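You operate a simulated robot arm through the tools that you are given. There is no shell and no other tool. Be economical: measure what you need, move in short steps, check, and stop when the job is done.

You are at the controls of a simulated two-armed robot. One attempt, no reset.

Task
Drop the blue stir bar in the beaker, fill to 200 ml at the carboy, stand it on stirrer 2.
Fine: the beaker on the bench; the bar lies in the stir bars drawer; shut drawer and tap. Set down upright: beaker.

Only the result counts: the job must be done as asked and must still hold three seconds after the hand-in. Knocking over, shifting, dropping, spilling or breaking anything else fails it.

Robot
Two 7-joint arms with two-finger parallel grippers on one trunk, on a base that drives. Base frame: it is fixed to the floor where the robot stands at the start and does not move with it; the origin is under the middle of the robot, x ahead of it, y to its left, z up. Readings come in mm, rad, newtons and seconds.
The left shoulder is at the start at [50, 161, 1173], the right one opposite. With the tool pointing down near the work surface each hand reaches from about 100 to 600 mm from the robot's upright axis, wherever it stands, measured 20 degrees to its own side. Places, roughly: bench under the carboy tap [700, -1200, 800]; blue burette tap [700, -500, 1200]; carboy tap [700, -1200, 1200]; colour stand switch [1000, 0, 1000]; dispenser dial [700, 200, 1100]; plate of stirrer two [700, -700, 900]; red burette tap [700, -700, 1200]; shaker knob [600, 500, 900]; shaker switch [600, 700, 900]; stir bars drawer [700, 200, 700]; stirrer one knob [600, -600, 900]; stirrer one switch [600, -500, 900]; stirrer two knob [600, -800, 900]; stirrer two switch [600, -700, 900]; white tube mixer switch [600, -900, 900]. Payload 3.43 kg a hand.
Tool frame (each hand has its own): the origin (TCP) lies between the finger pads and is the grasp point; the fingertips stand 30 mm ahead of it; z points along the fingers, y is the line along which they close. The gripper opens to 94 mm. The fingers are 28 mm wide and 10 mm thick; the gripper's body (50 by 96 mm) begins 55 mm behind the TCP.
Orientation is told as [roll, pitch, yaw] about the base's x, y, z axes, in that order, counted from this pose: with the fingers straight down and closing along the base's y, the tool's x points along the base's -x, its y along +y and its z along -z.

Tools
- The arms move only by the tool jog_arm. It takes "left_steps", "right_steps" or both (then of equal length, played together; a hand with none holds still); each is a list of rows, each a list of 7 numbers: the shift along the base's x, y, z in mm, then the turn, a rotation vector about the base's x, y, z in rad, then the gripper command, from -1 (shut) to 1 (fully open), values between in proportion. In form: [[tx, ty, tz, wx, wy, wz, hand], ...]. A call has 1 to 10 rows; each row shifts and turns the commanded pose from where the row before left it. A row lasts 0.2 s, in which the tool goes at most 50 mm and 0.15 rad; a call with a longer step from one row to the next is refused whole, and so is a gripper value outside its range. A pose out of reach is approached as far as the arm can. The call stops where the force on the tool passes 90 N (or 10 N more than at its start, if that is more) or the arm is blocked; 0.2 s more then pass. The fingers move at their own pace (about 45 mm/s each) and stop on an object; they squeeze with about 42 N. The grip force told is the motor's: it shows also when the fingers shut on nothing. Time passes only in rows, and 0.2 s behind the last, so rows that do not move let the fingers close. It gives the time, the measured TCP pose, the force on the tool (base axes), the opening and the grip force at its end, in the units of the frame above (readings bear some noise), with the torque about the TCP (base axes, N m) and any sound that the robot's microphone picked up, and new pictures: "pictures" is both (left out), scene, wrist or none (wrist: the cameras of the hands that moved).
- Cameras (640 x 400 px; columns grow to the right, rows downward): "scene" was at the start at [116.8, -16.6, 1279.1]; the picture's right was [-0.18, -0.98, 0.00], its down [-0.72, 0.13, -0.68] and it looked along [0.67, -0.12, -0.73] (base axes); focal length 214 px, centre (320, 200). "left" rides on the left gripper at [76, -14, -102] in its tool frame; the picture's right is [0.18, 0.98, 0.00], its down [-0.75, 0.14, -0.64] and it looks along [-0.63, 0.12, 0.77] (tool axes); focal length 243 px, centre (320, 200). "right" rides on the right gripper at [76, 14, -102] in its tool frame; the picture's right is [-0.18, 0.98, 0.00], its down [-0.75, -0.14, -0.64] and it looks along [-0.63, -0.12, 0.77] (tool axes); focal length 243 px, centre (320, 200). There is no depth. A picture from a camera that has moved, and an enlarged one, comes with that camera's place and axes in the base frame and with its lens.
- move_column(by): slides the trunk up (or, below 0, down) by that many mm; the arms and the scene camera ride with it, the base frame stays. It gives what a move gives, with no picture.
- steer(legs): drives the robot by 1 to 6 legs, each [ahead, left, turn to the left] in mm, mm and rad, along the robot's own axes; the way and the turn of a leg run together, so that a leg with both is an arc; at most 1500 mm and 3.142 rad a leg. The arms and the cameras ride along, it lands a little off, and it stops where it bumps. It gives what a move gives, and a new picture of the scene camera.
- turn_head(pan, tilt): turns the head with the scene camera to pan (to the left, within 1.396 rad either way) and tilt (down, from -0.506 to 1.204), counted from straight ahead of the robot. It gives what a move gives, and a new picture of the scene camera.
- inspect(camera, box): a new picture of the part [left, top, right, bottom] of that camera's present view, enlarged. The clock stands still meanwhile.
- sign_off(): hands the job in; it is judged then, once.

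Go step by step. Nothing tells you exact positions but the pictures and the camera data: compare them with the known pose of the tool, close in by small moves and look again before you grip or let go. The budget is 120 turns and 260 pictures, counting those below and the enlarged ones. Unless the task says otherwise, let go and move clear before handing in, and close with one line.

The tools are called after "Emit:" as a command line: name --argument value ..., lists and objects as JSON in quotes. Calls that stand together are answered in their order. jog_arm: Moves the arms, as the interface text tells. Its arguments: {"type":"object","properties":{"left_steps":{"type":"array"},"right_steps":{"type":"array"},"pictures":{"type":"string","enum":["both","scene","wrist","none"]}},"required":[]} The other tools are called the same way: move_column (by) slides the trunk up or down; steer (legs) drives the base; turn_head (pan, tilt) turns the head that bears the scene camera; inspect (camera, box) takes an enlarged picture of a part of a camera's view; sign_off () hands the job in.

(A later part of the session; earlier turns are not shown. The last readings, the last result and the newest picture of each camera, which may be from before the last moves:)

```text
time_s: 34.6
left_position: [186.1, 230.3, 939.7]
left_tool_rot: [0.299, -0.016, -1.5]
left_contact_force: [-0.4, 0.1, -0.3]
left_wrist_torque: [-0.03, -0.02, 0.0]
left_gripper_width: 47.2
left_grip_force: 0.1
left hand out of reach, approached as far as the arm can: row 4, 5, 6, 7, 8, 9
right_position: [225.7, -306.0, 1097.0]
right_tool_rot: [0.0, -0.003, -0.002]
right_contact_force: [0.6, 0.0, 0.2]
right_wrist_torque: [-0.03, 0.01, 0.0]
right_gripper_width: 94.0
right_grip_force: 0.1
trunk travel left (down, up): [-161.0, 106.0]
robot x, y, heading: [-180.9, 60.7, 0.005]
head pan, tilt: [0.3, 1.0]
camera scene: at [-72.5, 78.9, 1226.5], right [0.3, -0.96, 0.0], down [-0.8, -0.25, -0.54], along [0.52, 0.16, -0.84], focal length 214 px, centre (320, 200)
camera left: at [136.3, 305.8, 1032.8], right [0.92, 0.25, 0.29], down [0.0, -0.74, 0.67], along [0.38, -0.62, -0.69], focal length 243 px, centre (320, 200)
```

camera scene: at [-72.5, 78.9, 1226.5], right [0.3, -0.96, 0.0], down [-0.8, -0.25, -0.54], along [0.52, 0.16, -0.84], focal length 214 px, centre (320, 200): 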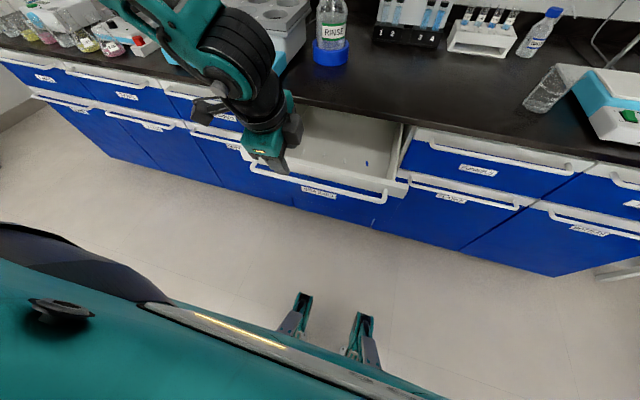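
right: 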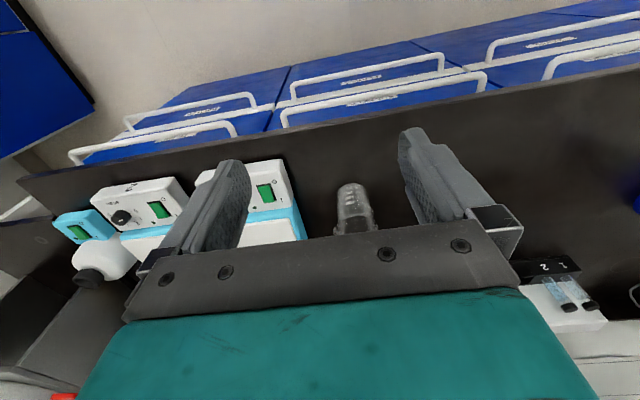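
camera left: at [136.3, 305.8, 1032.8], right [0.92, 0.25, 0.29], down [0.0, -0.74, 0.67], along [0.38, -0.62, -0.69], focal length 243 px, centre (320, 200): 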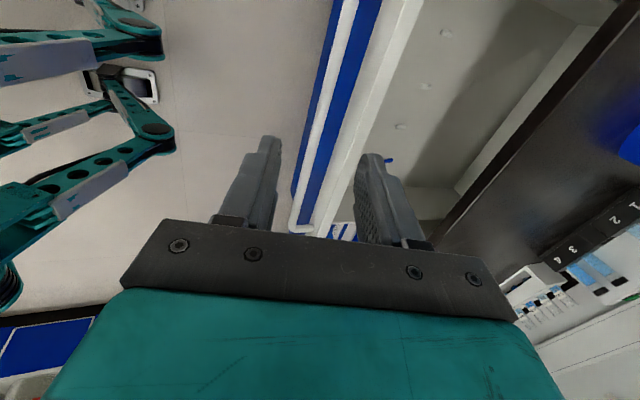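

The hand is above and in front of the handle bar (x≈245, z≈785). I'll lower the trunk 80 mm and finish pitching vertical.

Emit:
move_column --by -70

Emit:
jog_arm --left_steps '[[10, -5, 0, 0, 0.06, 0, 0], [10, -5, 0, 0, 0.06, 0, 0], [10, -5, 0, 0, 0.06, 0, 0], [10, -5, 0, 0, 0.06, 0, 0], [10, -5, 0, 0, 0.05, 0, 0], [0, 0, 0, 0, 0, 0, 0]]'

```text
time_s: 35.6
left_position: [185.9, 230.4, 870.7]
left_tool_rot: [0.3, -0.016, -1.504]
left_contact_force: [-0.5, 1.1, 0.2]
left_wrist_torque: [0.0, 0.0, 0.03]
left_gripper_width: 46.8
left_grip_force: 0.2
right_position: [226.8, -305.8, 1027.5]
right_tool_rot: [0.0, -0.004, -0.002]
right_contact_force: [0.3, 0.5, -0.1]
right_wrist_torque: [-0.02, 0.02, 0.04]
right_gripper_width: 94.1
right_grip_force: 0.0
trunk travel left (down, up): [-91.0, 176.0]
robot x, y, heading: [-175.8, 58.4, 0.001]
head pan, tilt: [0.3, 1.0]
```

```text
time_s: 37.0
left_position: [152.0, 228.9, 847.2]
left_tool_rot: [0.187, -0.008, -1.501]
left_contact_force: [-0.5, 0.5, -0.8]
left_wrist_torque: [0.01, 0.06, -0.01]
left_gripper_width: 47.1
left_grip_force: 0.1
left hand out of reach, approached as far as the arm can: row 1, 2, 3, 4, 5
right_position: [226.6, -305.6, 1027.4]
right_tool_rot: [-0.001, -0.003, -0.001]
right_contact_force: [0.1, -0.5, 0.1]
right_wrist_torque: [-0.02, -0.01, 0.0]
right_gripper_width: 94.0
right_grip_force: 0.1
trunk travel left (down, up): [-91.0, 176.0]
robot x, y, heading: [-178.1, 60.2, -0.005]
head pan, tilt: [0.3, 1.0]
camera scene: at [-72.5, 78.1, 1156.5], right [0.29, -0.96, 0.0], down [-0.8, -0.25, -0.54], along [0.52, 0.16, -0.84], focal length 214 px, centre (320, 200)
camera left: at [113.8, 304.2, 944.6], right [0.95, 0.25, 0.18], down [0.07, -0.74, 0.66], along [0.3, -0.62, -0.72], focal length 243 px, centre (320, 200)
```

scene: 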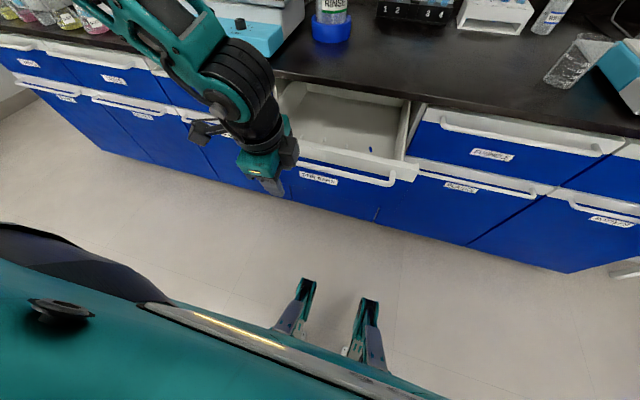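
left: 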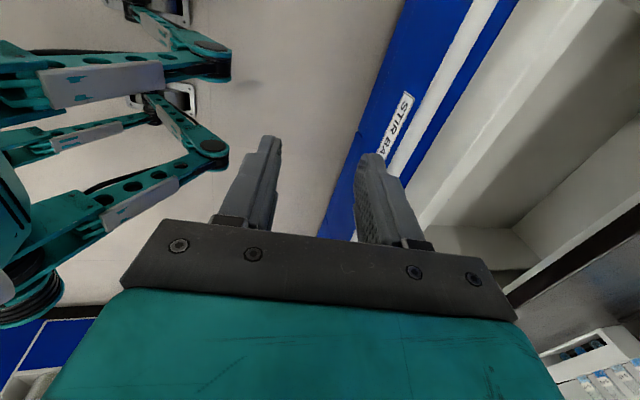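

The yaw of −1.5 sits at a wrist limit for this arm. I'll turn back toward yaw 0 and hook the drawer's front panel from inside instead.

Emit:
jog_arm --left_steps '[[5, 0, 8, 0, 0, 0.15, -0.5], [5, 0, 8, 0, 0, 0.15, -1], [5, 0, 8, 0, 0, 0.15, -1], [5, 0, 8, 0, 0, 0.15, -1], [5, 0, 8, 0, 0, 0.15, -1], [5, 0, 8, 0, 0, 0.15, -1], [5, 0, 8, 0, 0, 0.15, -1], [5, 0, 8, 0, 0, 0.15, -1], [5, 0, 8, 0, 0, 0.15, -1], [0, 0, 0, 0, 0.0, 0.14, -1]]' --pictures "none"

Emit:
jog_arm --left_steps '[[30, -10, 0, 0, 0, 0, -1], [30, -10, 0, 0, 0, 0, -1], [30, -10, 0, 0, 0, 0, -1], [30, -10, 0, 0, 0, 0, -1], [0, 0, 0, 0, 0, 0, -1]]'

```text
time_s: 39.2
left_position: [197.4, 229.5, 920.0]
left_tool_rot: [0.189, -0.009, -0.007]
left_contact_force: [1.1, -1.2, -0.3]
left_wrist_torque: [0.0, 0.04, -0.03]
left_gripper_width: 0.1
left_grip_force: 33.4
right_position: [226.6, -306.5, 1028.7]
right_tool_rot: [-0.001, -0.002, -0.001]
right_contact_force: [-0.1, -0.1, -1.0]
right_wrist_torque: [0.02, -0.03, 0.03]
right_gripper_width: 94.2
right_grip_force: 0.1
trunk travel left (down, up): [-91.0, 176.0]
robot x, y, heading: [-176.3, 58.8, 0.001]
head pan, tilt: [0.3, 1.0]
```

```text
time_s: 40.5
left_position: [319.2, 190.9, 920.0]
left_tool_rot: [0.19, -0.009, -0.013]
left_contact_force: [0.4, -0.8, 0.2]
left_wrist_torque: [-0.04, -0.02, 0.0]
left_gripper_width: 0.1
left_grip_force: 33.2
right_position: [226.4, -305.8, 1028.6]
right_tool_rot: [-0.001, -0.002, 0.0]
right_contact_force: [-0.7, -0.2, 0.4]
right_wrist_torque: [0.01, 0.01, 0.03]
right_gripper_width: 94.1
right_grip_force: 0.0
trunk travel left (down, up): [-91.0, 176.0]
robot x, y, heading: [-175.6, 60.9, -0.001]
head pan, tilt: [0.3, 1.0]
camera scene: at [-72.6, 78.2, 1156.5], right [0.3, -0.96, 0.0], down [-0.8, -0.25, -0.54], along [0.52, 0.16, -0.84], focal length 214 px, centre (320, 200)
camera left: at [241.1, 157.8, 1018.1], right [-0.17, 0.97, 0.18], down [0.75, 0.01, 0.66], along [0.64, 0.25, -0.73], focal length 243 px, centre (320, 200)
```

scene: 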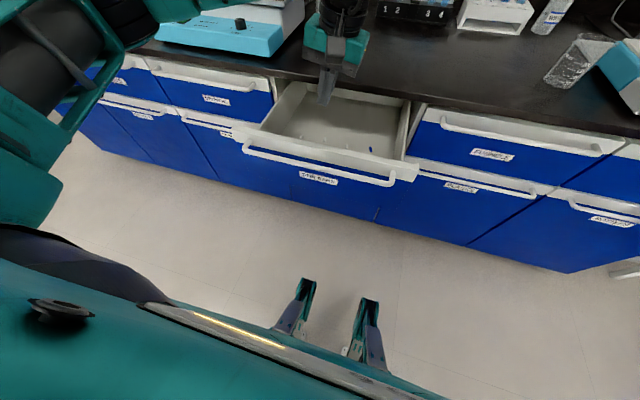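
left: 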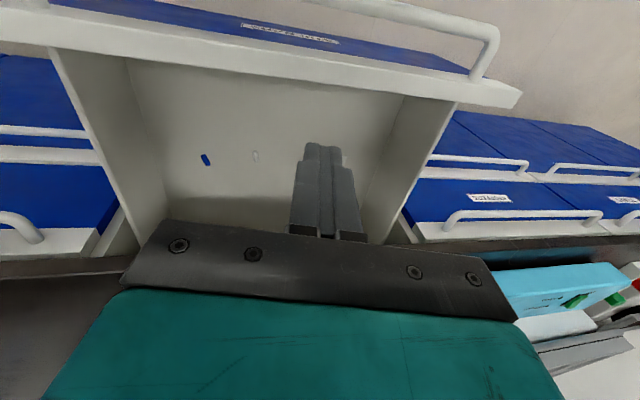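

The arm tracks well and I can see the blue bar inside. I'll lower the closed fingers just behind the front panel and pull the drawer out by about 110 mm.

Emit:
jog_arm --left_steps '[[2, -4, -30, -0.04, 0, 0, -1], [2, -4, -30, -0.04, 0, 0, -1], [2, -4, -30, -0.04, 0, 0, -1], [2, -4, -30, -0.04, 0, 0, -1], [2, -4, -25, -0.03, 0, 0, -1], [0, 0, 0, 0, 0, 0, -1]]'

```text
time_s: 41.9
left_position: [326.4, 168.8, 776.5]
left_tool_rot: [0.0, -0.012, -0.007]
left_contact_force: [-0.1, 0.4, 0.3]
left_wrist_torque: [0.01, -0.03, 0.0]
left_gripper_width: 0.1
left_grip_force: 32.8
right_position: [226.8, -306.5, 1027.7]
right_tool_rot: [0.0, -0.004, 0.0]
right_contact_force: [0.4, 0.0, 0.8]
right_wrist_torque: [0.0, -0.01, 0.01]
right_gripper_width: 94.2
right_grip_force: 0.1
trunk travel left (down, up): [-91.0, 176.0]
robot x, y, heading: [-177.9, 60.9, -0.004]
head pan, tilt: [0.3, 1.0]
camera scene: at [-72.5, 78.1, 1156.5], right [0.29, -0.96, 0.0], down [-0.8, -0.25, -0.54], along [0.52, 0.16, -0.84], focal length 214 px, centre (320, 200)
camera left: at [248.7, 156.4, 878.1], right [-0.17, 0.98, 0.0], down [0.75, 0.13, 0.65], along [0.64, 0.11, -0.76], focal length 243 px, centre (320, 200)
```

scene: 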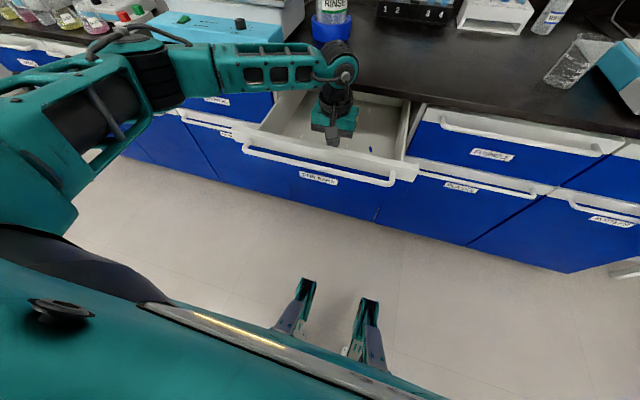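
left: 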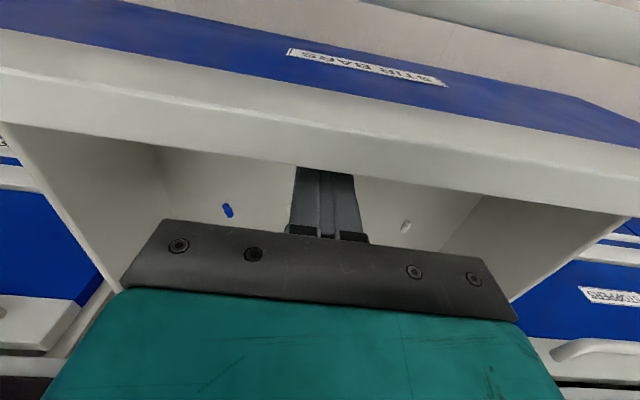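

The fingertips are below the panel rim inside the drawer. Now pulling.

Emit:
jog_arm --left_steps '[[-15, 0, 0, 0, 0, 0, -1], [-15, 0, 0, 0, 0, 0, -1], [-15, 0, 0, 0, 0, 0, -1], [-15, 0, 0, 0, 0, 0, -1], [-15, 0, 0, 0, 0, 0, -1], [-15, 0, 0, 0, 0, 0, -1], [-15, 0, 0, 0, 0, 0, -1], [-15, 0, 0, 0, 0, 0, -1], [-10, 0, 0, 0, 0, 0, -1], [0, 0, 0, 0, 0, 0, -1]]'

```text
time_s: 44.0
left_position: [196.4, 167.7, 773.2]
left_tool_rot: [-0.001, -0.01, -0.007]
left_contact_force: [0.8, 0.4, 0.6]
left_wrist_torque: [-0.02, 0.02, -0.02]
left_gripper_width: 0.0
left_grip_force: 33.0
right_position: [226.2, -306.5, 1027.0]
right_tool_rot: [-0.001, -0.001, -0.002]
right_contact_force: [0.6, -1.1, 0.0]
right_wrist_torque: [-0.02, 0.03, 0.0]
right_gripper_width: 94.1
right_grip_force: 0.0
trunk travel left (down, up): [-91.0, 176.0]
robot x, y, heading: [-177.8, 57.3, -0.003]
head pan, tilt: [0.3, 1.0]
camera scene: at [-72.5, 78.1, 1156.5], right [0.29, -0.96, 0.0], down [-0.8, -0.25, -0.54], along [0.52, 0.16, -0.84], focal length 214 px, centre (320, 200)
camera left: at [119.3, 154.8, 875.0], right [-0.17, 0.98, 0.0], down [0.75, 0.13, 0.65], along [0.64, 0.11, -0.76], focal length 243 px, centre (320, 200)
```

scene: 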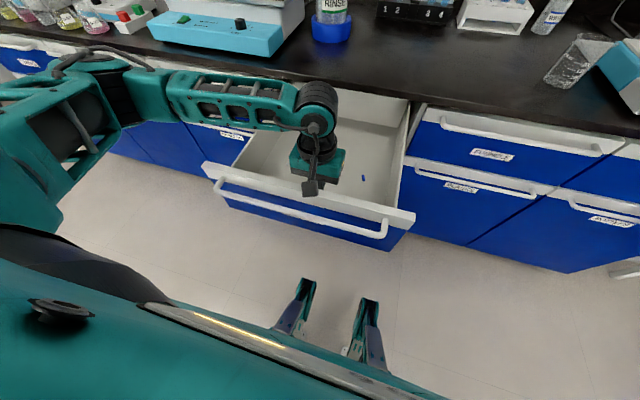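
left: 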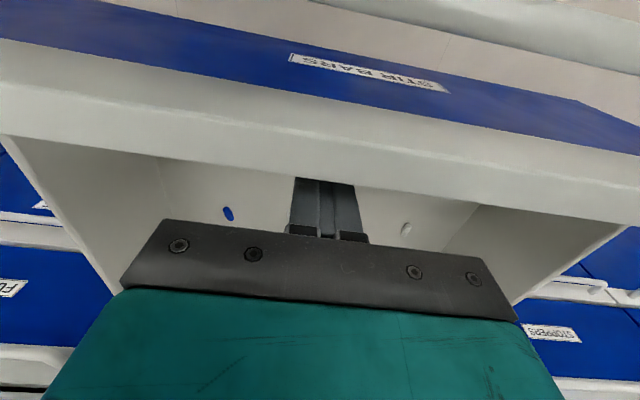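

The drawer came out with the hand, so the bar should now be near [345, 78, 655]. I'll lift out and move above it for a closer look.

Emit:
jog_arm --left_steps '[[5, 0, 30, 0, 0, 0, -1], [0, 0, 40, 0, 0, 0, -1], [0, 0, 40, 0, 0, 0, -1], [35, -20, 0, 0, 0, 0, -0.5], [35, -20, 0, 0, 0, 0, -0.5], [35, -20, 0, 0, 0, 0, -0.5], [30, -20, 0, 0, 0, 0, -0.5], [0, -10, 0, 0, 0, 0, -0.5], [0, 0, 0, 0, 0, 0, -0.5]]'

Emit:
inspect --camera "left" --box '[200, 80, 440, 230]'

```text
time_s: 46.0
left_position: [337.5, 80.0, 883.1]
left_tool_rot: [0.0, -0.009, -0.01]
left_contact_force: [0.4, 0.4, 0.6]
left_wrist_torque: [-0.01, 0.03, 0.01]
left_gripper_width: 23.3
left_grip_force: 0.0
right_position: [226.3, -307.1, 1027.9]
right_tool_rot: [0.001, -0.004, -0.001]
right_contact_force: [0.0, 0.4, 0.5]
right_wrist_torque: [-0.02, -0.02, -0.02]
right_gripper_width: 94.0
right_grip_force: 0.1
trunk travel left (down, up): [-91.0, 176.0]
robot x, y, heading: [-182.0, 60.5, -0.0]
head pan, tilt: [0.3, 1.0]
camera scene: at [-72.6, 78.1, 1156.5], right [0.29, -0.96, 0.0], down [-0.8, -0.25, -0.54], along [0.52, 0.16, -0.84], focal length 214 px, centre (320, 200)
camera left: at [260.4, 65.9, 986.0], right [-0.17, 0.98, 0.0], down [0.75, 0.13, 0.65], along [0.64, 0.11, -0.76], focal length 243 px, centre (320, 200)
```

scene: 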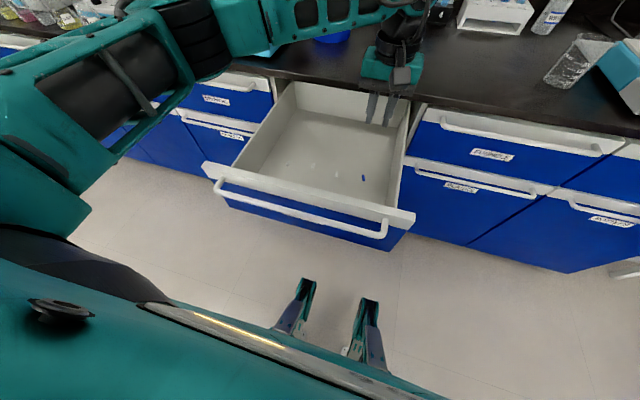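
left: 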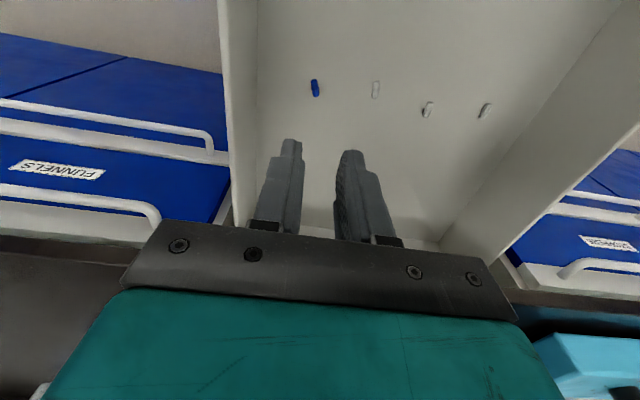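

```text
2.67 times, centred on (320, 155) of left
camera zoom: at [260.4, 65.9, 986.0], right [-0.17, 0.98, 0.0], down [0.75, 0.13, 0.65], along [0.64, 0.11, -0.76], focal length 647 px, centre (320, 320)
```

zoom: 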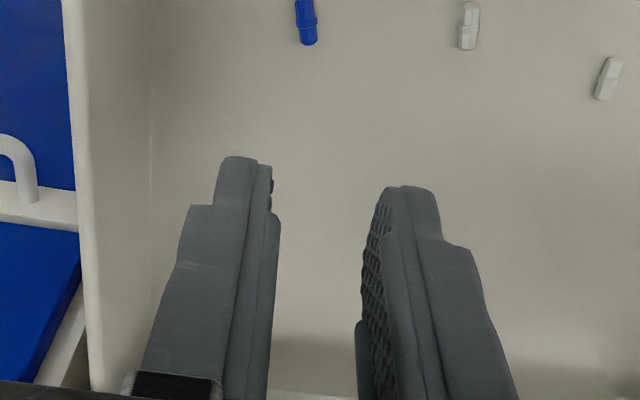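

The bar lies at about [353, 75, 652], around 24 mm long and angled roughly +0.28 rad from x. I'll line up and descend to just above it.

Emit:
jog_arm --left_steps '[[3, -1, -20, 0, 0, 0.05, -0.2], [3, -1, -30, 0, 0, 0.05, -0.2], [3, -1, -30, 0, 0, 0.05, -0.2], [3, -1, -30, 0, 0, 0.05, -0.2], [3, -1, -30, 0, 0, 0.05, -0.2], [0, 0, -25, 0, 0, 0, -0.2], [0, 0, 0, 0, 0, 0, -0.2]]'

Emit:
inspect --camera "left" --box '[200, 80, 440, 230]'

```text
time_s: 47.6
left_position: [352.6, 75.1, 718.9]
left_tool_rot: [-0.002, -0.01, 0.24]
left_contact_force: [0.6, 0.8, -0.2]
left_wrist_torque: [0.0, -0.01, -0.02]
left_gripper_width: 37.8
left_grip_force: 0.0
right_position: [225.9, -306.1, 1028.4]
right_tool_rot: [0.0, -0.004, -0.001]
right_contact_force: [0.0, -0.2, 0.7]
right_wrist_torque: [-0.02, 0.0, 0.02]
right_gripper_width: 93.9
right_grip_force: 0.0
trunk travel left (down, up): [-91.0, 176.0]
robot x, y, heading: [-176.0, 60.7, 0.002]
head pan, tilt: [0.3, 1.0]
camera scene: at [-72.5, 78.1, 1156.5], right [0.29, -0.96, 0.0], down [-0.8, -0.25, -0.54], along [0.52, 0.16, -0.84], focal length 214 px, centre (320, 200)
camera left: at [280.1, 44.2, 820.8], right [-0.41, 0.91, 0.0], down [0.69, 0.32, 0.65], along [0.59, 0.27, -0.76], focal length 243 px, centre (320, 200)
```

scene: 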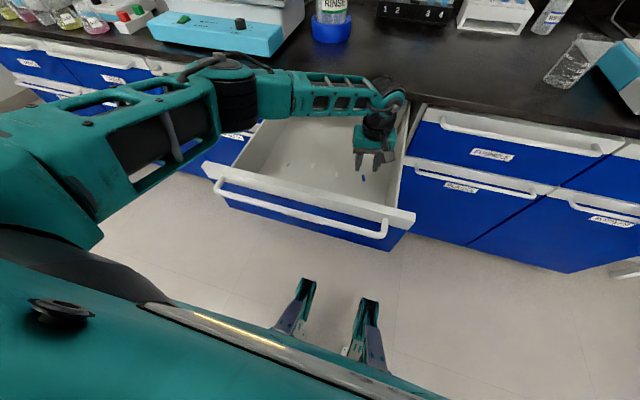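
left: 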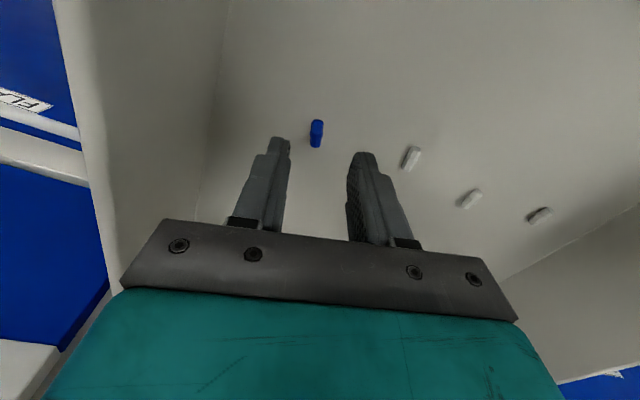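

```text
2.67 times, centred on (320, 155) of left
camera zoom: at [280.1, 44.2, 820.8], right [-0.41, 0.91, 0.0], down [0.69, 0.32, 0.65], along [0.59, 0.27, -0.76], focal length 647 px, centre (320, 320)
```

zoom: 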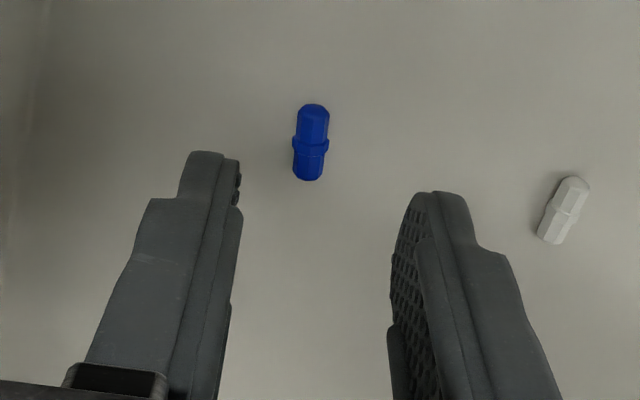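

The bar is centred under the hand. Descending to the drawer floor gently, then closing.

Emit:
jog_arm --left_steps '[[0, 0, -12, 0, 0, 0, -0.2], [0, 0, -12, 0, 0, 0, -0.2], [0, 0, -7, 0, 0, 0, -0.2], [0, 0, 0, 0, 0, 0, -0.2]]' --pictures "wrist"

Emit:
inspect --camera "left" --box '[240, 110, 400, 210]'

```text
time_s: 48.6
left_position: [352.5, 74.3, 688.1]
left_tool_rot: [-0.001, -0.011, 0.241]
left_contact_force: [-0.8, 0.7, -0.4]
left_wrist_torque: [0.02, -0.02, -0.01]
left_gripper_width: 37.6
left_grip_force: 0.1
right_position: [226.2, -305.6, 1027.7]
right_tool_rot: [0.002, -0.004, -0.002]
right_contact_force: [-0.4, 1.0, 0.2]
right_wrist_torque: [0.01, 0.0, -0.04]
right_gripper_width: 93.9
right_grip_force: 0.0
trunk travel left (down, up): [-91.0, 176.0]
robot x, y, heading: [-176.3, 61.8, 0.001]
head pan, tilt: [0.3, 1.0]
camera left: at [280.7, 42.8, 790.4], right [-0.41, 0.91, 0.0], down [0.69, 0.32, 0.65], along [0.59, 0.27, -0.76], focal length 243 px, centre (320, 200)
```

left: 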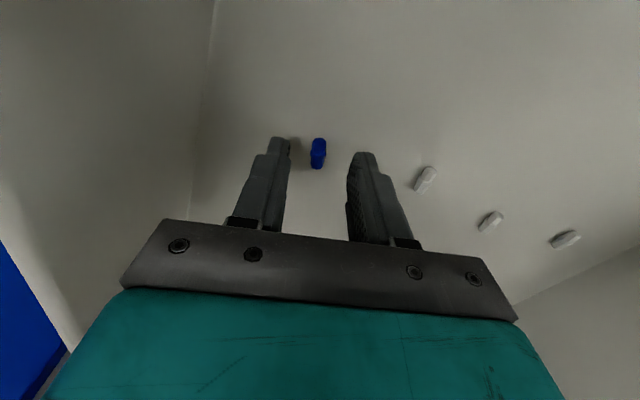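

```text
4.00 times, centred on (320, 160) of left
camera zoom: at [280.7, 42.8, 790.4], right [-0.41, 0.91, 0.0], down [0.69, 0.32, 0.65], along [0.59, 0.27, -0.76], focal length 970 px, centre (320, 360)
```

zoom: 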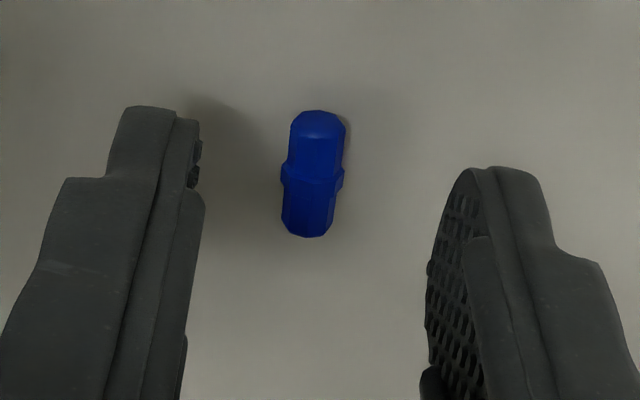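

Aligned. Down 7 mm more, then grip.

Emit:
jog_arm --left_steps '[[0, 0, -4, 0, 0, 0, -0.2], [0, 0, -3, 0, 0, 0, -0.2], [0, 0, 0, 0, 0, 0, -1], [0, 0, 0, 0, 0, 0, -1], [0, 0, 0, 0, 0, 0, -1], [0, 0, 0, 0, 0, 0, -1]]' --pictures "wrist"

```text
time_s: 50.0
left_position: [351.7, 73.6, 682.0]
left_tool_rot: [0.0, -0.012, 0.243]
left_contact_force: [-0.3, -0.4, -0.2]
left_wrist_torque: [0.03, 0.0, 0.0]
left_gripper_width: 0.0
left_grip_force: 33.0
right_position: [226.0, -305.6, 1027.4]
right_tool_rot: [-0.002, -0.003, -0.002]
right_contact_force: [0.5, -0.1, -0.5]
right_wrist_torque: [-0.01, 0.02, 0.0]
right_gripper_width: 93.8
right_grip_force: 0.2
trunk travel left (down, up): [-91.0, 176.0]
robot x, y, heading: [-179.0, 58.2, 0.001]
head pan, tilt: [0.3, 1.0]
camera left: at [280.2, 42.5, 783.6], right [-0.41, 0.91, 0.0], down [0.69, 0.32, 0.65], along [0.59, 0.27, -0.76], focal length 243 px, centre (320, 200)
```

left: 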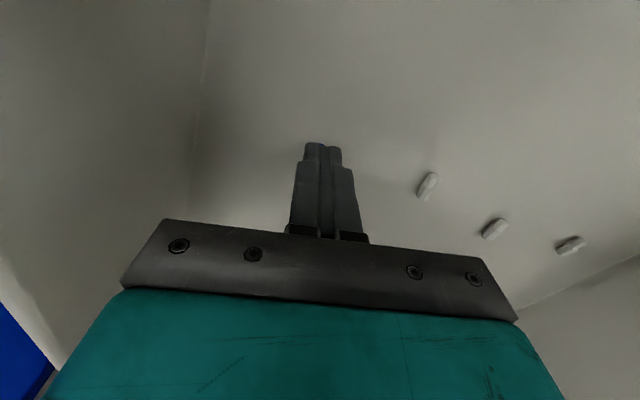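

The fingers closed above the bar, so the floor is lower than I estimated. Reopening to look.

Emit:
jog_arm --left_steps '[[0, 0, 0, 0, 0, 0, -0.2], [0, 0, 0, 0, 0, 0, -0.2], [0, 0, 0, 0, 0, 0, -0.2], [0, 0, -4, 0, 0, 0, -0.2], [0, 0, 0, 0, 0, 0, -0.2]]' --pictures "none"

Emit:
inspect --camera "left" --box '[240, 110, 400, 210]'

```text
time_s: 51.2
left_position: [352.6, 73.4, 677.3]
left_tool_rot: [0.001, -0.011, 0.242]
left_contact_force: [0.4, 0.0, 0.3]
left_wrist_torque: [-0.03, 0.0, 0.01]
left_gripper_width: 37.8
left_grip_force: 0.1
right_position: [226.4, -305.4, 1027.2]
right_tool_rot: [0.0, -0.004, -0.001]
right_contact_force: [0.1, 0.1, -0.7]
right_wrist_torque: [0.02, 0.0, 0.01]
right_gripper_width: 94.2
right_grip_force: 0.1
trunk travel left (down, up): [-91.0, 176.0]
robot x, y, heading: [-176.4, 60.1, 0.001]
head pan, tilt: [0.3, 1.0]
```

```text
4.00 times, centred on (320, 160) of left
camera zoom: at [280.6, 42.9, 779.2], right [-0.41, 0.91, 0.0], down [0.69, 0.32, 0.65], along [0.59, 0.27, -0.76], focal length 970 px, centre (320, 360)
```

zoom: 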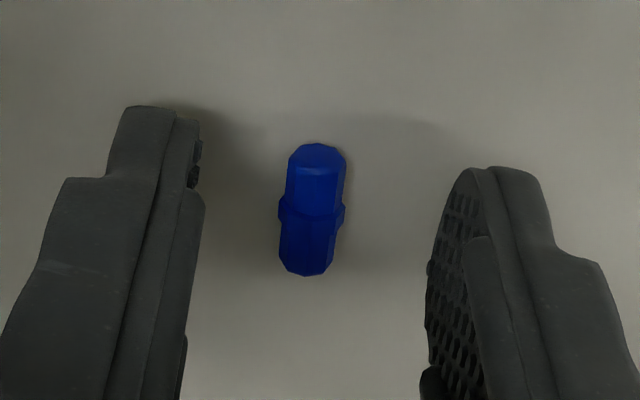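

Combining the views puts the bar at about [358, 77, 640]. Shifting by (5, 3) and descending about 9 mm.

Emit:
jog_arm --left_steps '[[5, 3, -4, 0, 0, 0, -0.2], [0, 0, -5, 0, 0, 0, -0.2], [0, 0, 0, 0, 0, 0, -0.2], [0, 0, 0, 0, 0, 0, -1], [0, 0, 0, 0, 0, 0, -1], [0, 0, 0, 0, 0, 0, -1], [0, 0, 0, 0, 0, 0, -1]]' --pictures "none"

Emit:
inspect --camera "left" --box '[240, 110, 400, 210]'

```text
time_s: 52.9
left_position: [357.1, 80.5, 671.4]
left_tool_rot: [-0.004, -0.018, 0.241]
left_contact_force: [-1.2, 9.7, 32.5]
left_wrist_torque: [0.37, 0.5, -0.14]
left_gripper_width: 7.7
left_grip_force: 41.7
right_position: [224.5, -306.0, 1028.6]
right_tool_rot: [-0.001, -0.004, -0.002]
right_contact_force: [0.4, -0.4, -0.1]
right_wrist_torque: [0.0, 0.02, 0.03]
right_gripper_width: 94.2
right_grip_force: 0.1
trunk travel left (down, up): [-91.0, 176.0]
robot x, y, heading: [-174.2, 62.0, -0.0]
head pan, tilt: [0.3, 1.0]
```

```text
4.00 times, centred on (320, 160) of left
camera zoom: at [285.3, 46.2, 772.9], right [-0.41, 0.91, 0.0], down [0.69, 0.32, 0.65], along [0.6, 0.27, -0.76], focal length 970 px, centre (320, 360)
```

zoom: 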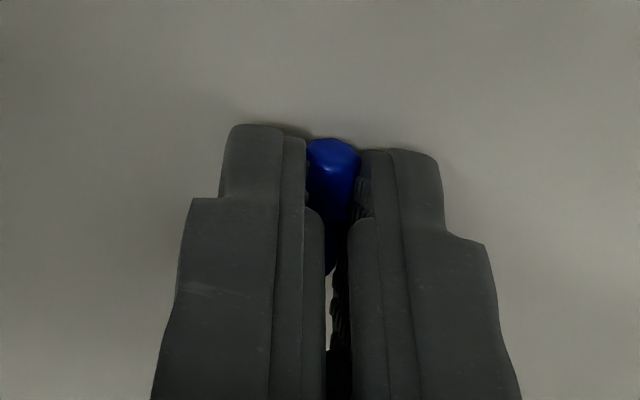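

The bar is gripped (7.7 mm). Lifting it clear of the drawer and checking that it holds.

Emit:
jog_arm --left_steps '[[0, 0, 15, 0, 0, 0, -1], [0, 0, 30, 0, 0, 0, -1], [0, 0, 40, 0, 0, 0, -1], [0, 0, 40, 0, 0, 0, -1], [0, 0, 40, 0, 0, 0, -1], [0, 0, 40, 0, 0, 0, -1], [-20, 10, 30, 0, 0, -0.1, -1], [-30, 10, 20, 0, 0, -0.14, -1]]' --pictures "wrist"

Emit:
move_column --by 140

Emit:
inspect --camera "left" --box '[240, 110, 400, 210]'

```text
time_s: 54.6
left_position: [307.9, 96.7, 923.6]
left_tool_rot: [-0.002, -0.012, -0.002]
left_contact_force: [1.2, -0.2, 0.3]
left_wrist_torque: [-0.01, -0.02, 0.01]
left_gripper_width: 6.8
left_grip_force: 41.4
right_position: [226.2, -306.9, 1026.8]
right_tool_rot: [0.001, -0.004, -0.003]
right_contact_force: [-0.4, -0.2, 0.0]
right_wrist_torque: [-0.01, 0.0, 0.01]
right_gripper_width: 94.1
right_grip_force: 0.0
trunk travel left (down, up): [-91.0, 176.0]
robot x, y, heading: [-181.6, 61.5, 0.004]
head pan, tilt: [0.3, 1.0]
camera left: at [230.7, 84.2, 1026.0], right [-0.18, 0.98, 0.0], down [0.75, 0.14, 0.65], along [0.64, 0.12, -0.76], focal length 243 px, centre (320, 200)
```

left: 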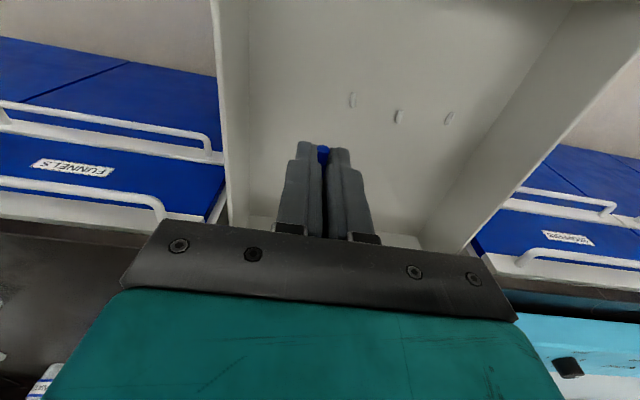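

```text
time_s: 56.3
left_position: [308.8, 96.7, 1063.7]
left_tool_rot: [0.001, -0.011, -0.001]
left_contact_force: [0.6, -0.1, -0.6]
left_wrist_torque: [0.02, 0.02, 0.0]
left_gripper_width: 6.9
left_grip_force: 41.1
right_position: [226.3, -305.0, 1168.0]
right_tool_rot: [-0.001, -0.002, -0.001]
right_contact_force: [-0.1, -0.1, -0.1]
right_wrist_torque: [0.03, 0.01, 0.05]
right_gripper_width: 94.2
right_grip_force: 0.0
trunk travel left (down, up): [-231.0, 36.0]
robot x, y, heading: [-180.1, 58.6, 0.006]
head pan, tilt: [0.3, 1.0]
```

```text
4.00 times, centred on (320, 160) of left
camera zoom: at [231.4, 83.9, 1165.4], right [-0.18, 0.98, 0.0], down [0.75, 0.14, 0.65], along [0.64, 0.12, -0.76], focal length 970 px, centre (320, 360)
```

zoom: 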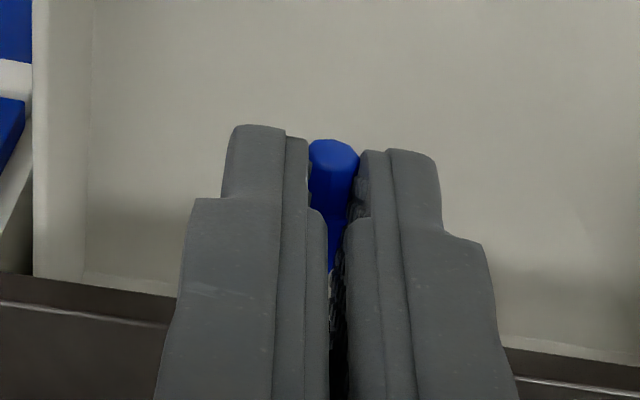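

The bar is held firmly. I'll tuck the right arm in, then drive right past the open drawer, keeping back from the bench, and look.

Emit:
jog_arm --right_steps '[[-25, 5, 0, 0, 0, 0, 1], [-25, 5, 0, 0, 0, 0, 1], [-25, 5, 0, 0, 0, 0, 1], [-25, 5, 0, 0, 0, 0, 1], [-25, 5, 0, 0, 0, 0, 1]]' --pictures "none"

Emit:
steer --legs '[[0, -540, 0], [150, 0, 0]]'

Emit:
turn_head --pan 0.1 --tilt 0.7

```text
time_s: 57.5
left_position: [308.5, 96.3, 1064.3]
left_tool_rot: [0.0, -0.01, 0.001]
left_contact_force: [-0.5, -0.3, -0.3]
left_wrist_torque: [-0.01, 0.02, -0.01]
left_gripper_width: 6.7
left_grip_force: 40.5
right_position: [102.5, -280.1, 1168.0]
right_tool_rot: [0.0, -0.002, -0.002]
right_contact_force: [-0.4, -0.3, -0.5]
right_wrist_torque: [0.0, 0.01, 0.04]
right_gripper_width: 93.9
right_grip_force: 0.0
trunk travel left (down, up): [-231.0, 36.0]
robot x, y, heading: [-178.6, 57.3, 0.002]
head pan, tilt: [0.3, 1.0]
```

```text
time_s: 63.6
left_position: [454.6, -435.5, 1064.0]
left_tool_rot: [0.0, -0.01, -0.002]
left_contact_force: [0.1, -0.1, -0.2]
left_wrist_torque: [0.01, 0.03, 0.02]
left_gripper_width: 6.6
left_grip_force: 40.9
right_position: [248.9, -815.3, 1168.3]
right_tool_rot: [0.0, -0.002, -0.002]
right_contact_force: [0.5, -0.3, -1.0]
right_wrist_torque: [-0.02, 0.01, 0.0]
right_gripper_width: 94.1
right_grip_force: 0.0
trunk travel left (down, up): [-231.0, 36.0]
robot x, y, heading: [-29.2, -471.9, 0.0]
head pan, tilt: [0.3, 1.0]
camera scene: at [74.5, -454.9, 1296.4], right [0.29, -0.96, 0.0], down [-0.81, -0.25, -0.54], along [0.52, 0.16, -0.84], focal length 214 px, centre (320, 200)
```

scene: 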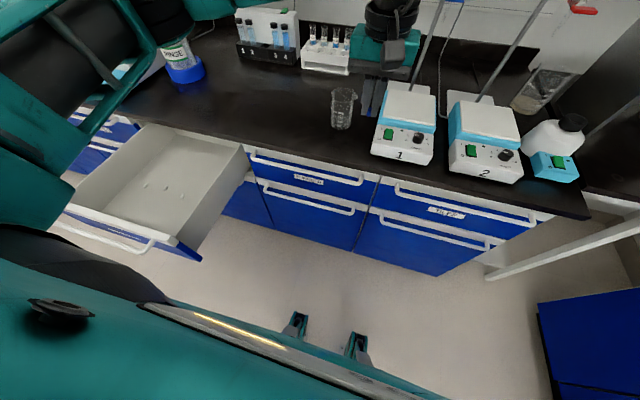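

```text
time_s: 64.5
left_position: [455.6, -436.0, 1063.4]
left_tool_rot: [0.0, -0.008, 0.0]
left_contact_force: [0.4, -0.1, -0.1]
left_wrist_torque: [0.0, 0.0, 0.0]
left_gripper_width: 7.2
left_grip_force: 41.0
right_position: [248.2, -813.1, 1168.3]
right_tool_rot: [-0.001, -0.001, -0.003]
right_contact_force: [-0.3, -0.1, 0.6]
right_wrist_torque: [-0.01, 0.0, -0.03]
right_gripper_width: 94.2
right_grip_force: 0.0
trunk travel left (down, up): [-231.0, 36.0]
robot x, y, heading: [-30.7, -472.5, -0.009]
head pan, tilt: [0.099, 0.7]
camera scene: at [91.7, -467.1, 1319.8], right [0.1, -1.0, 0.0], down [-0.64, -0.06, -0.76], along [0.76, 0.07, -0.64], focal length 214 px, centre (320, 200)
```

scene: 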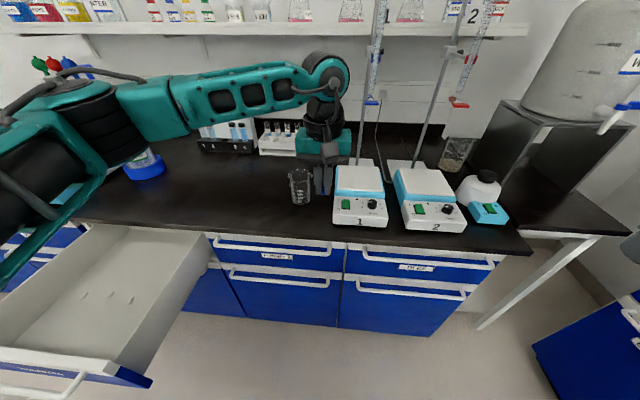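

The beaker is near [640, -355] with its rim at about z=960. I'll shift the left hand in line and raise it a bit, then drive forward.

Emit:
jog_arm --left_steps '[[0, 25, 5, 0, 0, 0, -1], [0, 25, 5, 0, 0, 0, -1], [0, 25, 5, 0, 0, 0, -1], [0, 0, 0, 0, 0, 0, -1]]' --pictures "none"

Emit:
steer --legs '[[125, 0, 0]]'

Emit:
inspect --camera "left" --box '[0, 0, 640, 400]'

```text
time_s: 65.5
left_position: [453.8, -360.3, 1076.6]
left_tool_rot: [0.0, -0.011, -0.001]
left_contact_force: [0.0, -0.2, -0.4]
left_wrist_torque: [-0.01, 0.0, 0.0]
left_gripper_width: 6.8
left_grip_force: 41.1
right_position: [247.5, -813.0, 1166.9]
right_tool_rot: [-0.001, -0.003, -0.004]
right_contact_force: [-0.3, -0.2, -0.2]
right_wrist_torque: [-0.01, 0.0, -0.04]
right_gripper_width: 94.0
right_grip_force: 0.1
trunk travel left (down, up): [-231.0, 36.0]
robot x, y, heading: [-29.6, -470.1, -0.002]
head pan, tilt: [0.099, 0.7]
```

```text
time_s: 66.7
left_position: [580.5, -359.9, 1077.8]
left_tool_rot: [0.0, -0.01, -0.001]
left_contact_force: [0.1, 0.3, 0.5]
left_wrist_torque: [-0.01, 0.0, -0.02]
left_gripper_width: 7.2
left_grip_force: 40.7
right_position: [374.0, -813.3, 1168.1]
right_tool_rot: [-0.001, -0.002, -0.002]
right_contact_force: [-0.8, 0.4, -0.3]
right_wrist_torque: [-0.02, 0.04, 0.0]
right_gripper_width: 94.1
right_grip_force: 0.1
trunk travel left (down, up): [-231.0, 36.0]
robot x, y, heading: [92.7, -475.0, -0.005]
head pan, tilt: [0.099, 0.7]
camera scene: at [218.5, -467.3, 1319.7], right [0.1, -1.0, 0.0], down [-0.64, -0.06, -0.76], along [0.76, 0.07, -0.64], focal length 214 px, centre (320, 200)
```

scene: 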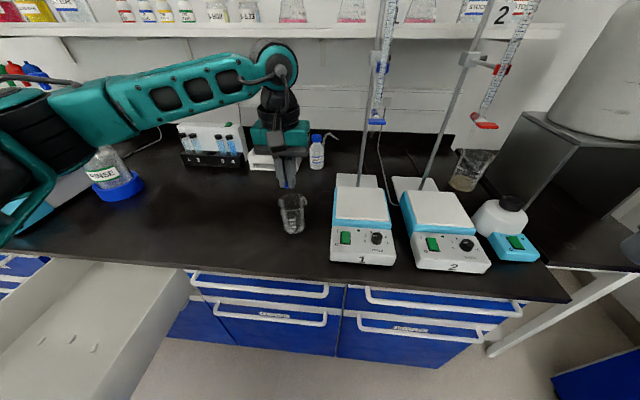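

```text
1.00 times, centred on (320, 200) of left (not enlarged: the box is as wide or as high as the picture)
camera zoom: at [502.9, -374.9, 1178.9], right [-0.18, 0.98, 0.0], down [0.75, 0.14, 0.65], along [0.64, 0.12, -0.76], focal length 243 px, centre (320, 200)
```

zoom: 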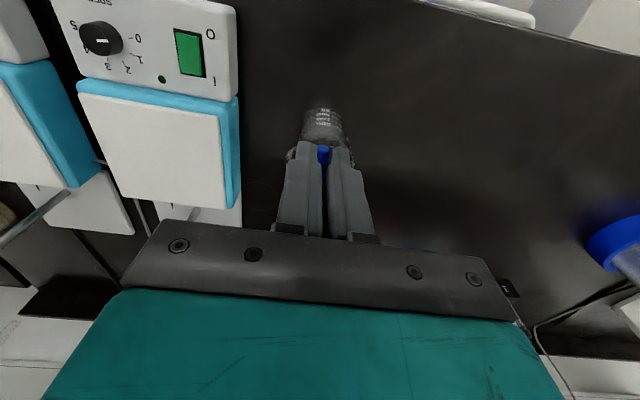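

I'll zoom both views on the beaker to place its rim precisely.

Emit:
inspect --camera "left" --box '[250, 90, 410, 190]'

Emit:
inspect --camera "scene" --box '[230, 150, 350, 250]'

```text
4.00 times, centred on (330, 140) of left
camera zoom: at [502.9, -374.9, 1178.9], right [-0.18, 0.98, 0.0], down [0.75, 0.14, 0.65], along [0.64, 0.12, -0.76], focal length 970 px, centre (280, 440)
```

zoom: 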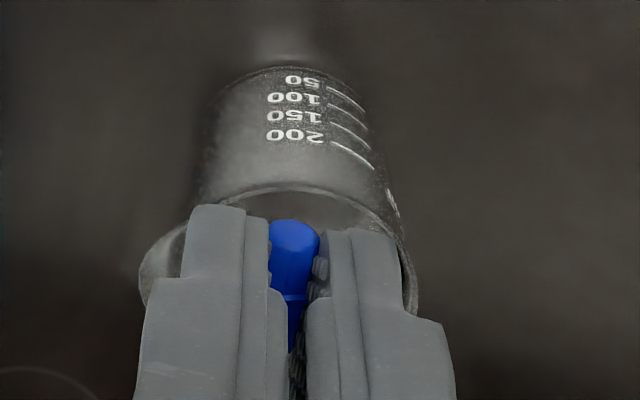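

```text
4.00 times, centred on (290, 200) of scene
camera zoom: at [218.5, -467.3, 1319.7], right [0.1, -1.0, 0.0], down [-0.64, -0.06, -0.76], along [0.76, 0.07, -0.64], focal length 858 px, centre (440, 200)
```

zoom: 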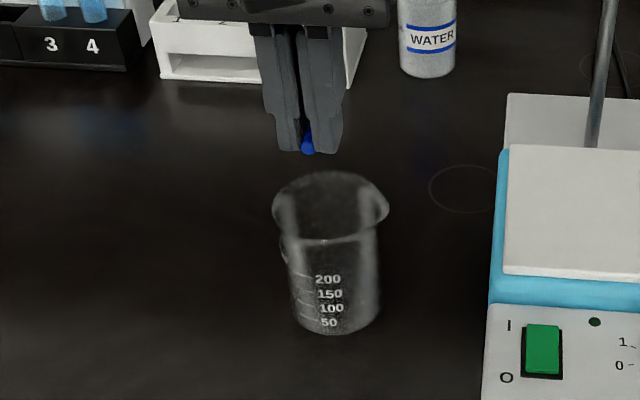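

The rim centre is at about [637, -350], z 955. I'll move above it and lower to just over the rim.

Emit:
jog_arm --left_steps '[[14, 2.5, -5, 0, 0, 0, -1], [14, 2.5, -5, 0, 0, 0, -1], [14, 2.5, -10, 0, 0, 0, -1], [14, 2.5, -20, 0, 0, 0, -1], [0, 0, -30, 0, 0, 0, -1], [0, 0, 0, 0, 0, 0, -1]]' --pictures "none"

Emit:
inspect --camera "scene" --box '[230, 150, 350, 250]'

Emit:
inspect --camera "left" --box '[240, 90, 400, 190]'

```text
time_s: 68.1
left_position: [634.7, -352.6, 1008.0]
left_tool_rot: [0.001, -0.01, -0.002]
left_contact_force: [-0.2, 0.3, -0.1]
left_wrist_torque: [-0.04, -0.01, -0.02]
left_gripper_width: 6.7
left_grip_force: 41.1
right_position: [374.8, -813.8, 1168.0]
right_tool_rot: [0.001, -0.003, -0.002]
right_contact_force: [-0.2, 0.3, -0.5]
right_wrist_torque: [-0.01, -0.01, -0.04]
right_gripper_width: 94.4
right_grip_force: 0.1
trunk travel left (down, up): [-231.0, 36.0]
robot x, y, heading: [94.7, -475.0, 0.001]
head pan, tilt: [0.099, 0.7]
```

```text
4.00 times, centred on (290, 200) of scene
camera zoom: at [217.5, -467.4, 1319.9], right [0.1, -1.0, 0.0], down [-0.64, -0.06, -0.77], along [0.76, 0.07, -0.64], focal length 858 px, centre (440, 200)
```

zoom: 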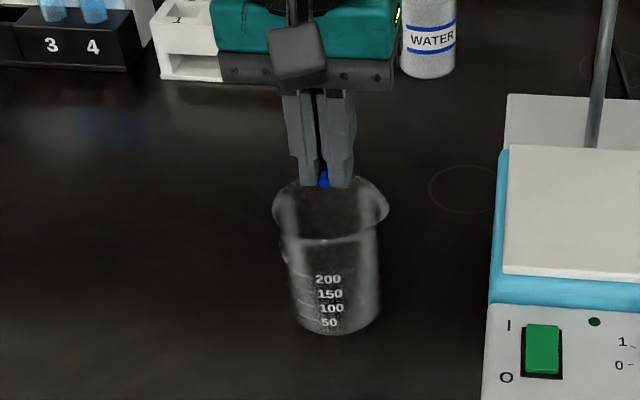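

```text
4.00 times, centred on (320, 140) of left
camera zoom: at [558.1, -366.3, 1109.7], right [-0.18, 0.98, 0.0], down [0.75, 0.14, 0.65], along [0.64, 0.12, -0.76], focal length 970 px, centre (320, 440)
```

zoom: 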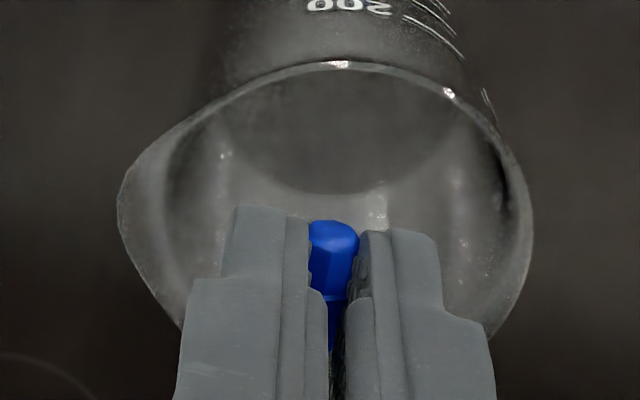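

The hand is centred over the opening. I'll lower the tips about 10 mm inside the rim and open slightly to release.

Emit:
jog_arm --left_steps '[[5, 1, -17, 0, 0, 0, -1], [0, 0, -17, 0, 0, 0, -1], [0, 0, 0, 0, 0, 0, -1], [0, 0, 0, 0, 0, 0, -0.68], [0, 0, 0, 0, 0, 0, -0.68], [0, 0, 0, 0, 0, 0, -0.68], [0, 0, 20, 0, 0, 0, -0.68], [0, 0, 40, 0, 0, 0, -0.68], [0, 0, 40, 0, 0, 0, -0.68]]' --pictures "none"

Emit:
inspect --camera "scene" --box '[230, 150, 350, 250]'

Emit:
inspect --camera "left" --box '[240, 90, 400, 190]'

```text
time_s: 70.1
left_position: [639.8, -351.7, 1074.0]
left_tool_rot: [0.001, -0.011, -0.002]
left_contact_force: [-0.3, 0.1, -0.2]
left_wrist_torque: [0.0, -0.01, -0.02]
left_gripper_width: 15.1
left_grip_force: 0.2
right_position: [373.7, -814.1, 1167.2]
right_tool_rot: [-0.001, -0.003, -0.001]
right_contact_force: [-0.6, 0.0, 0.8]
right_wrist_torque: [-0.01, -0.01, 0.01]
right_gripper_width: 94.1
right_grip_force: 0.1
trunk travel left (down, up): [-231.0, 36.0]
robot x, y, heading: [94.8, -474.5, -0.003]
head pan, tilt: [0.099, 0.7]
```

```text
4.00 times, centred on (290, 200) of scene
camera zoom: at [217.3, -467.5, 1319.9], right [0.1, -1.0, 0.0], down [-0.64, -0.06, -0.77], along [0.76, 0.07, -0.64], focal length 858 px, centre (440, 200)
```

zoom: 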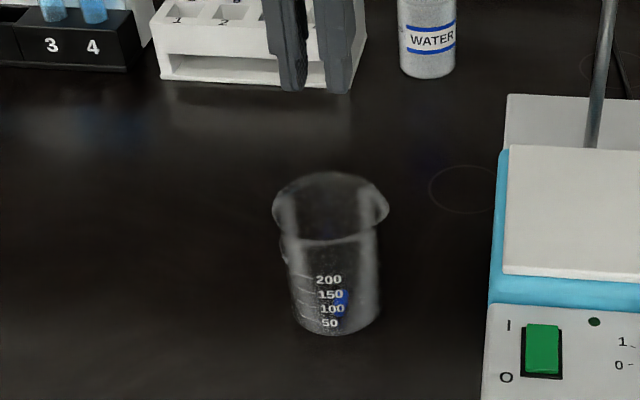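

```text
4.00 times, centred on (320, 140) of left
camera zoom: at [562.7, -365.2, 1176.5], right [-0.18, 0.98, 0.0], down [0.75, 0.14, 0.65], along [0.64, 0.12, -0.76], focal length 970 px, centre (320, 440)
```

zoom: 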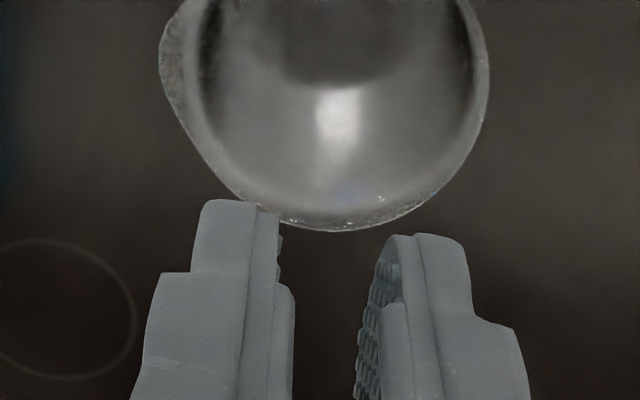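

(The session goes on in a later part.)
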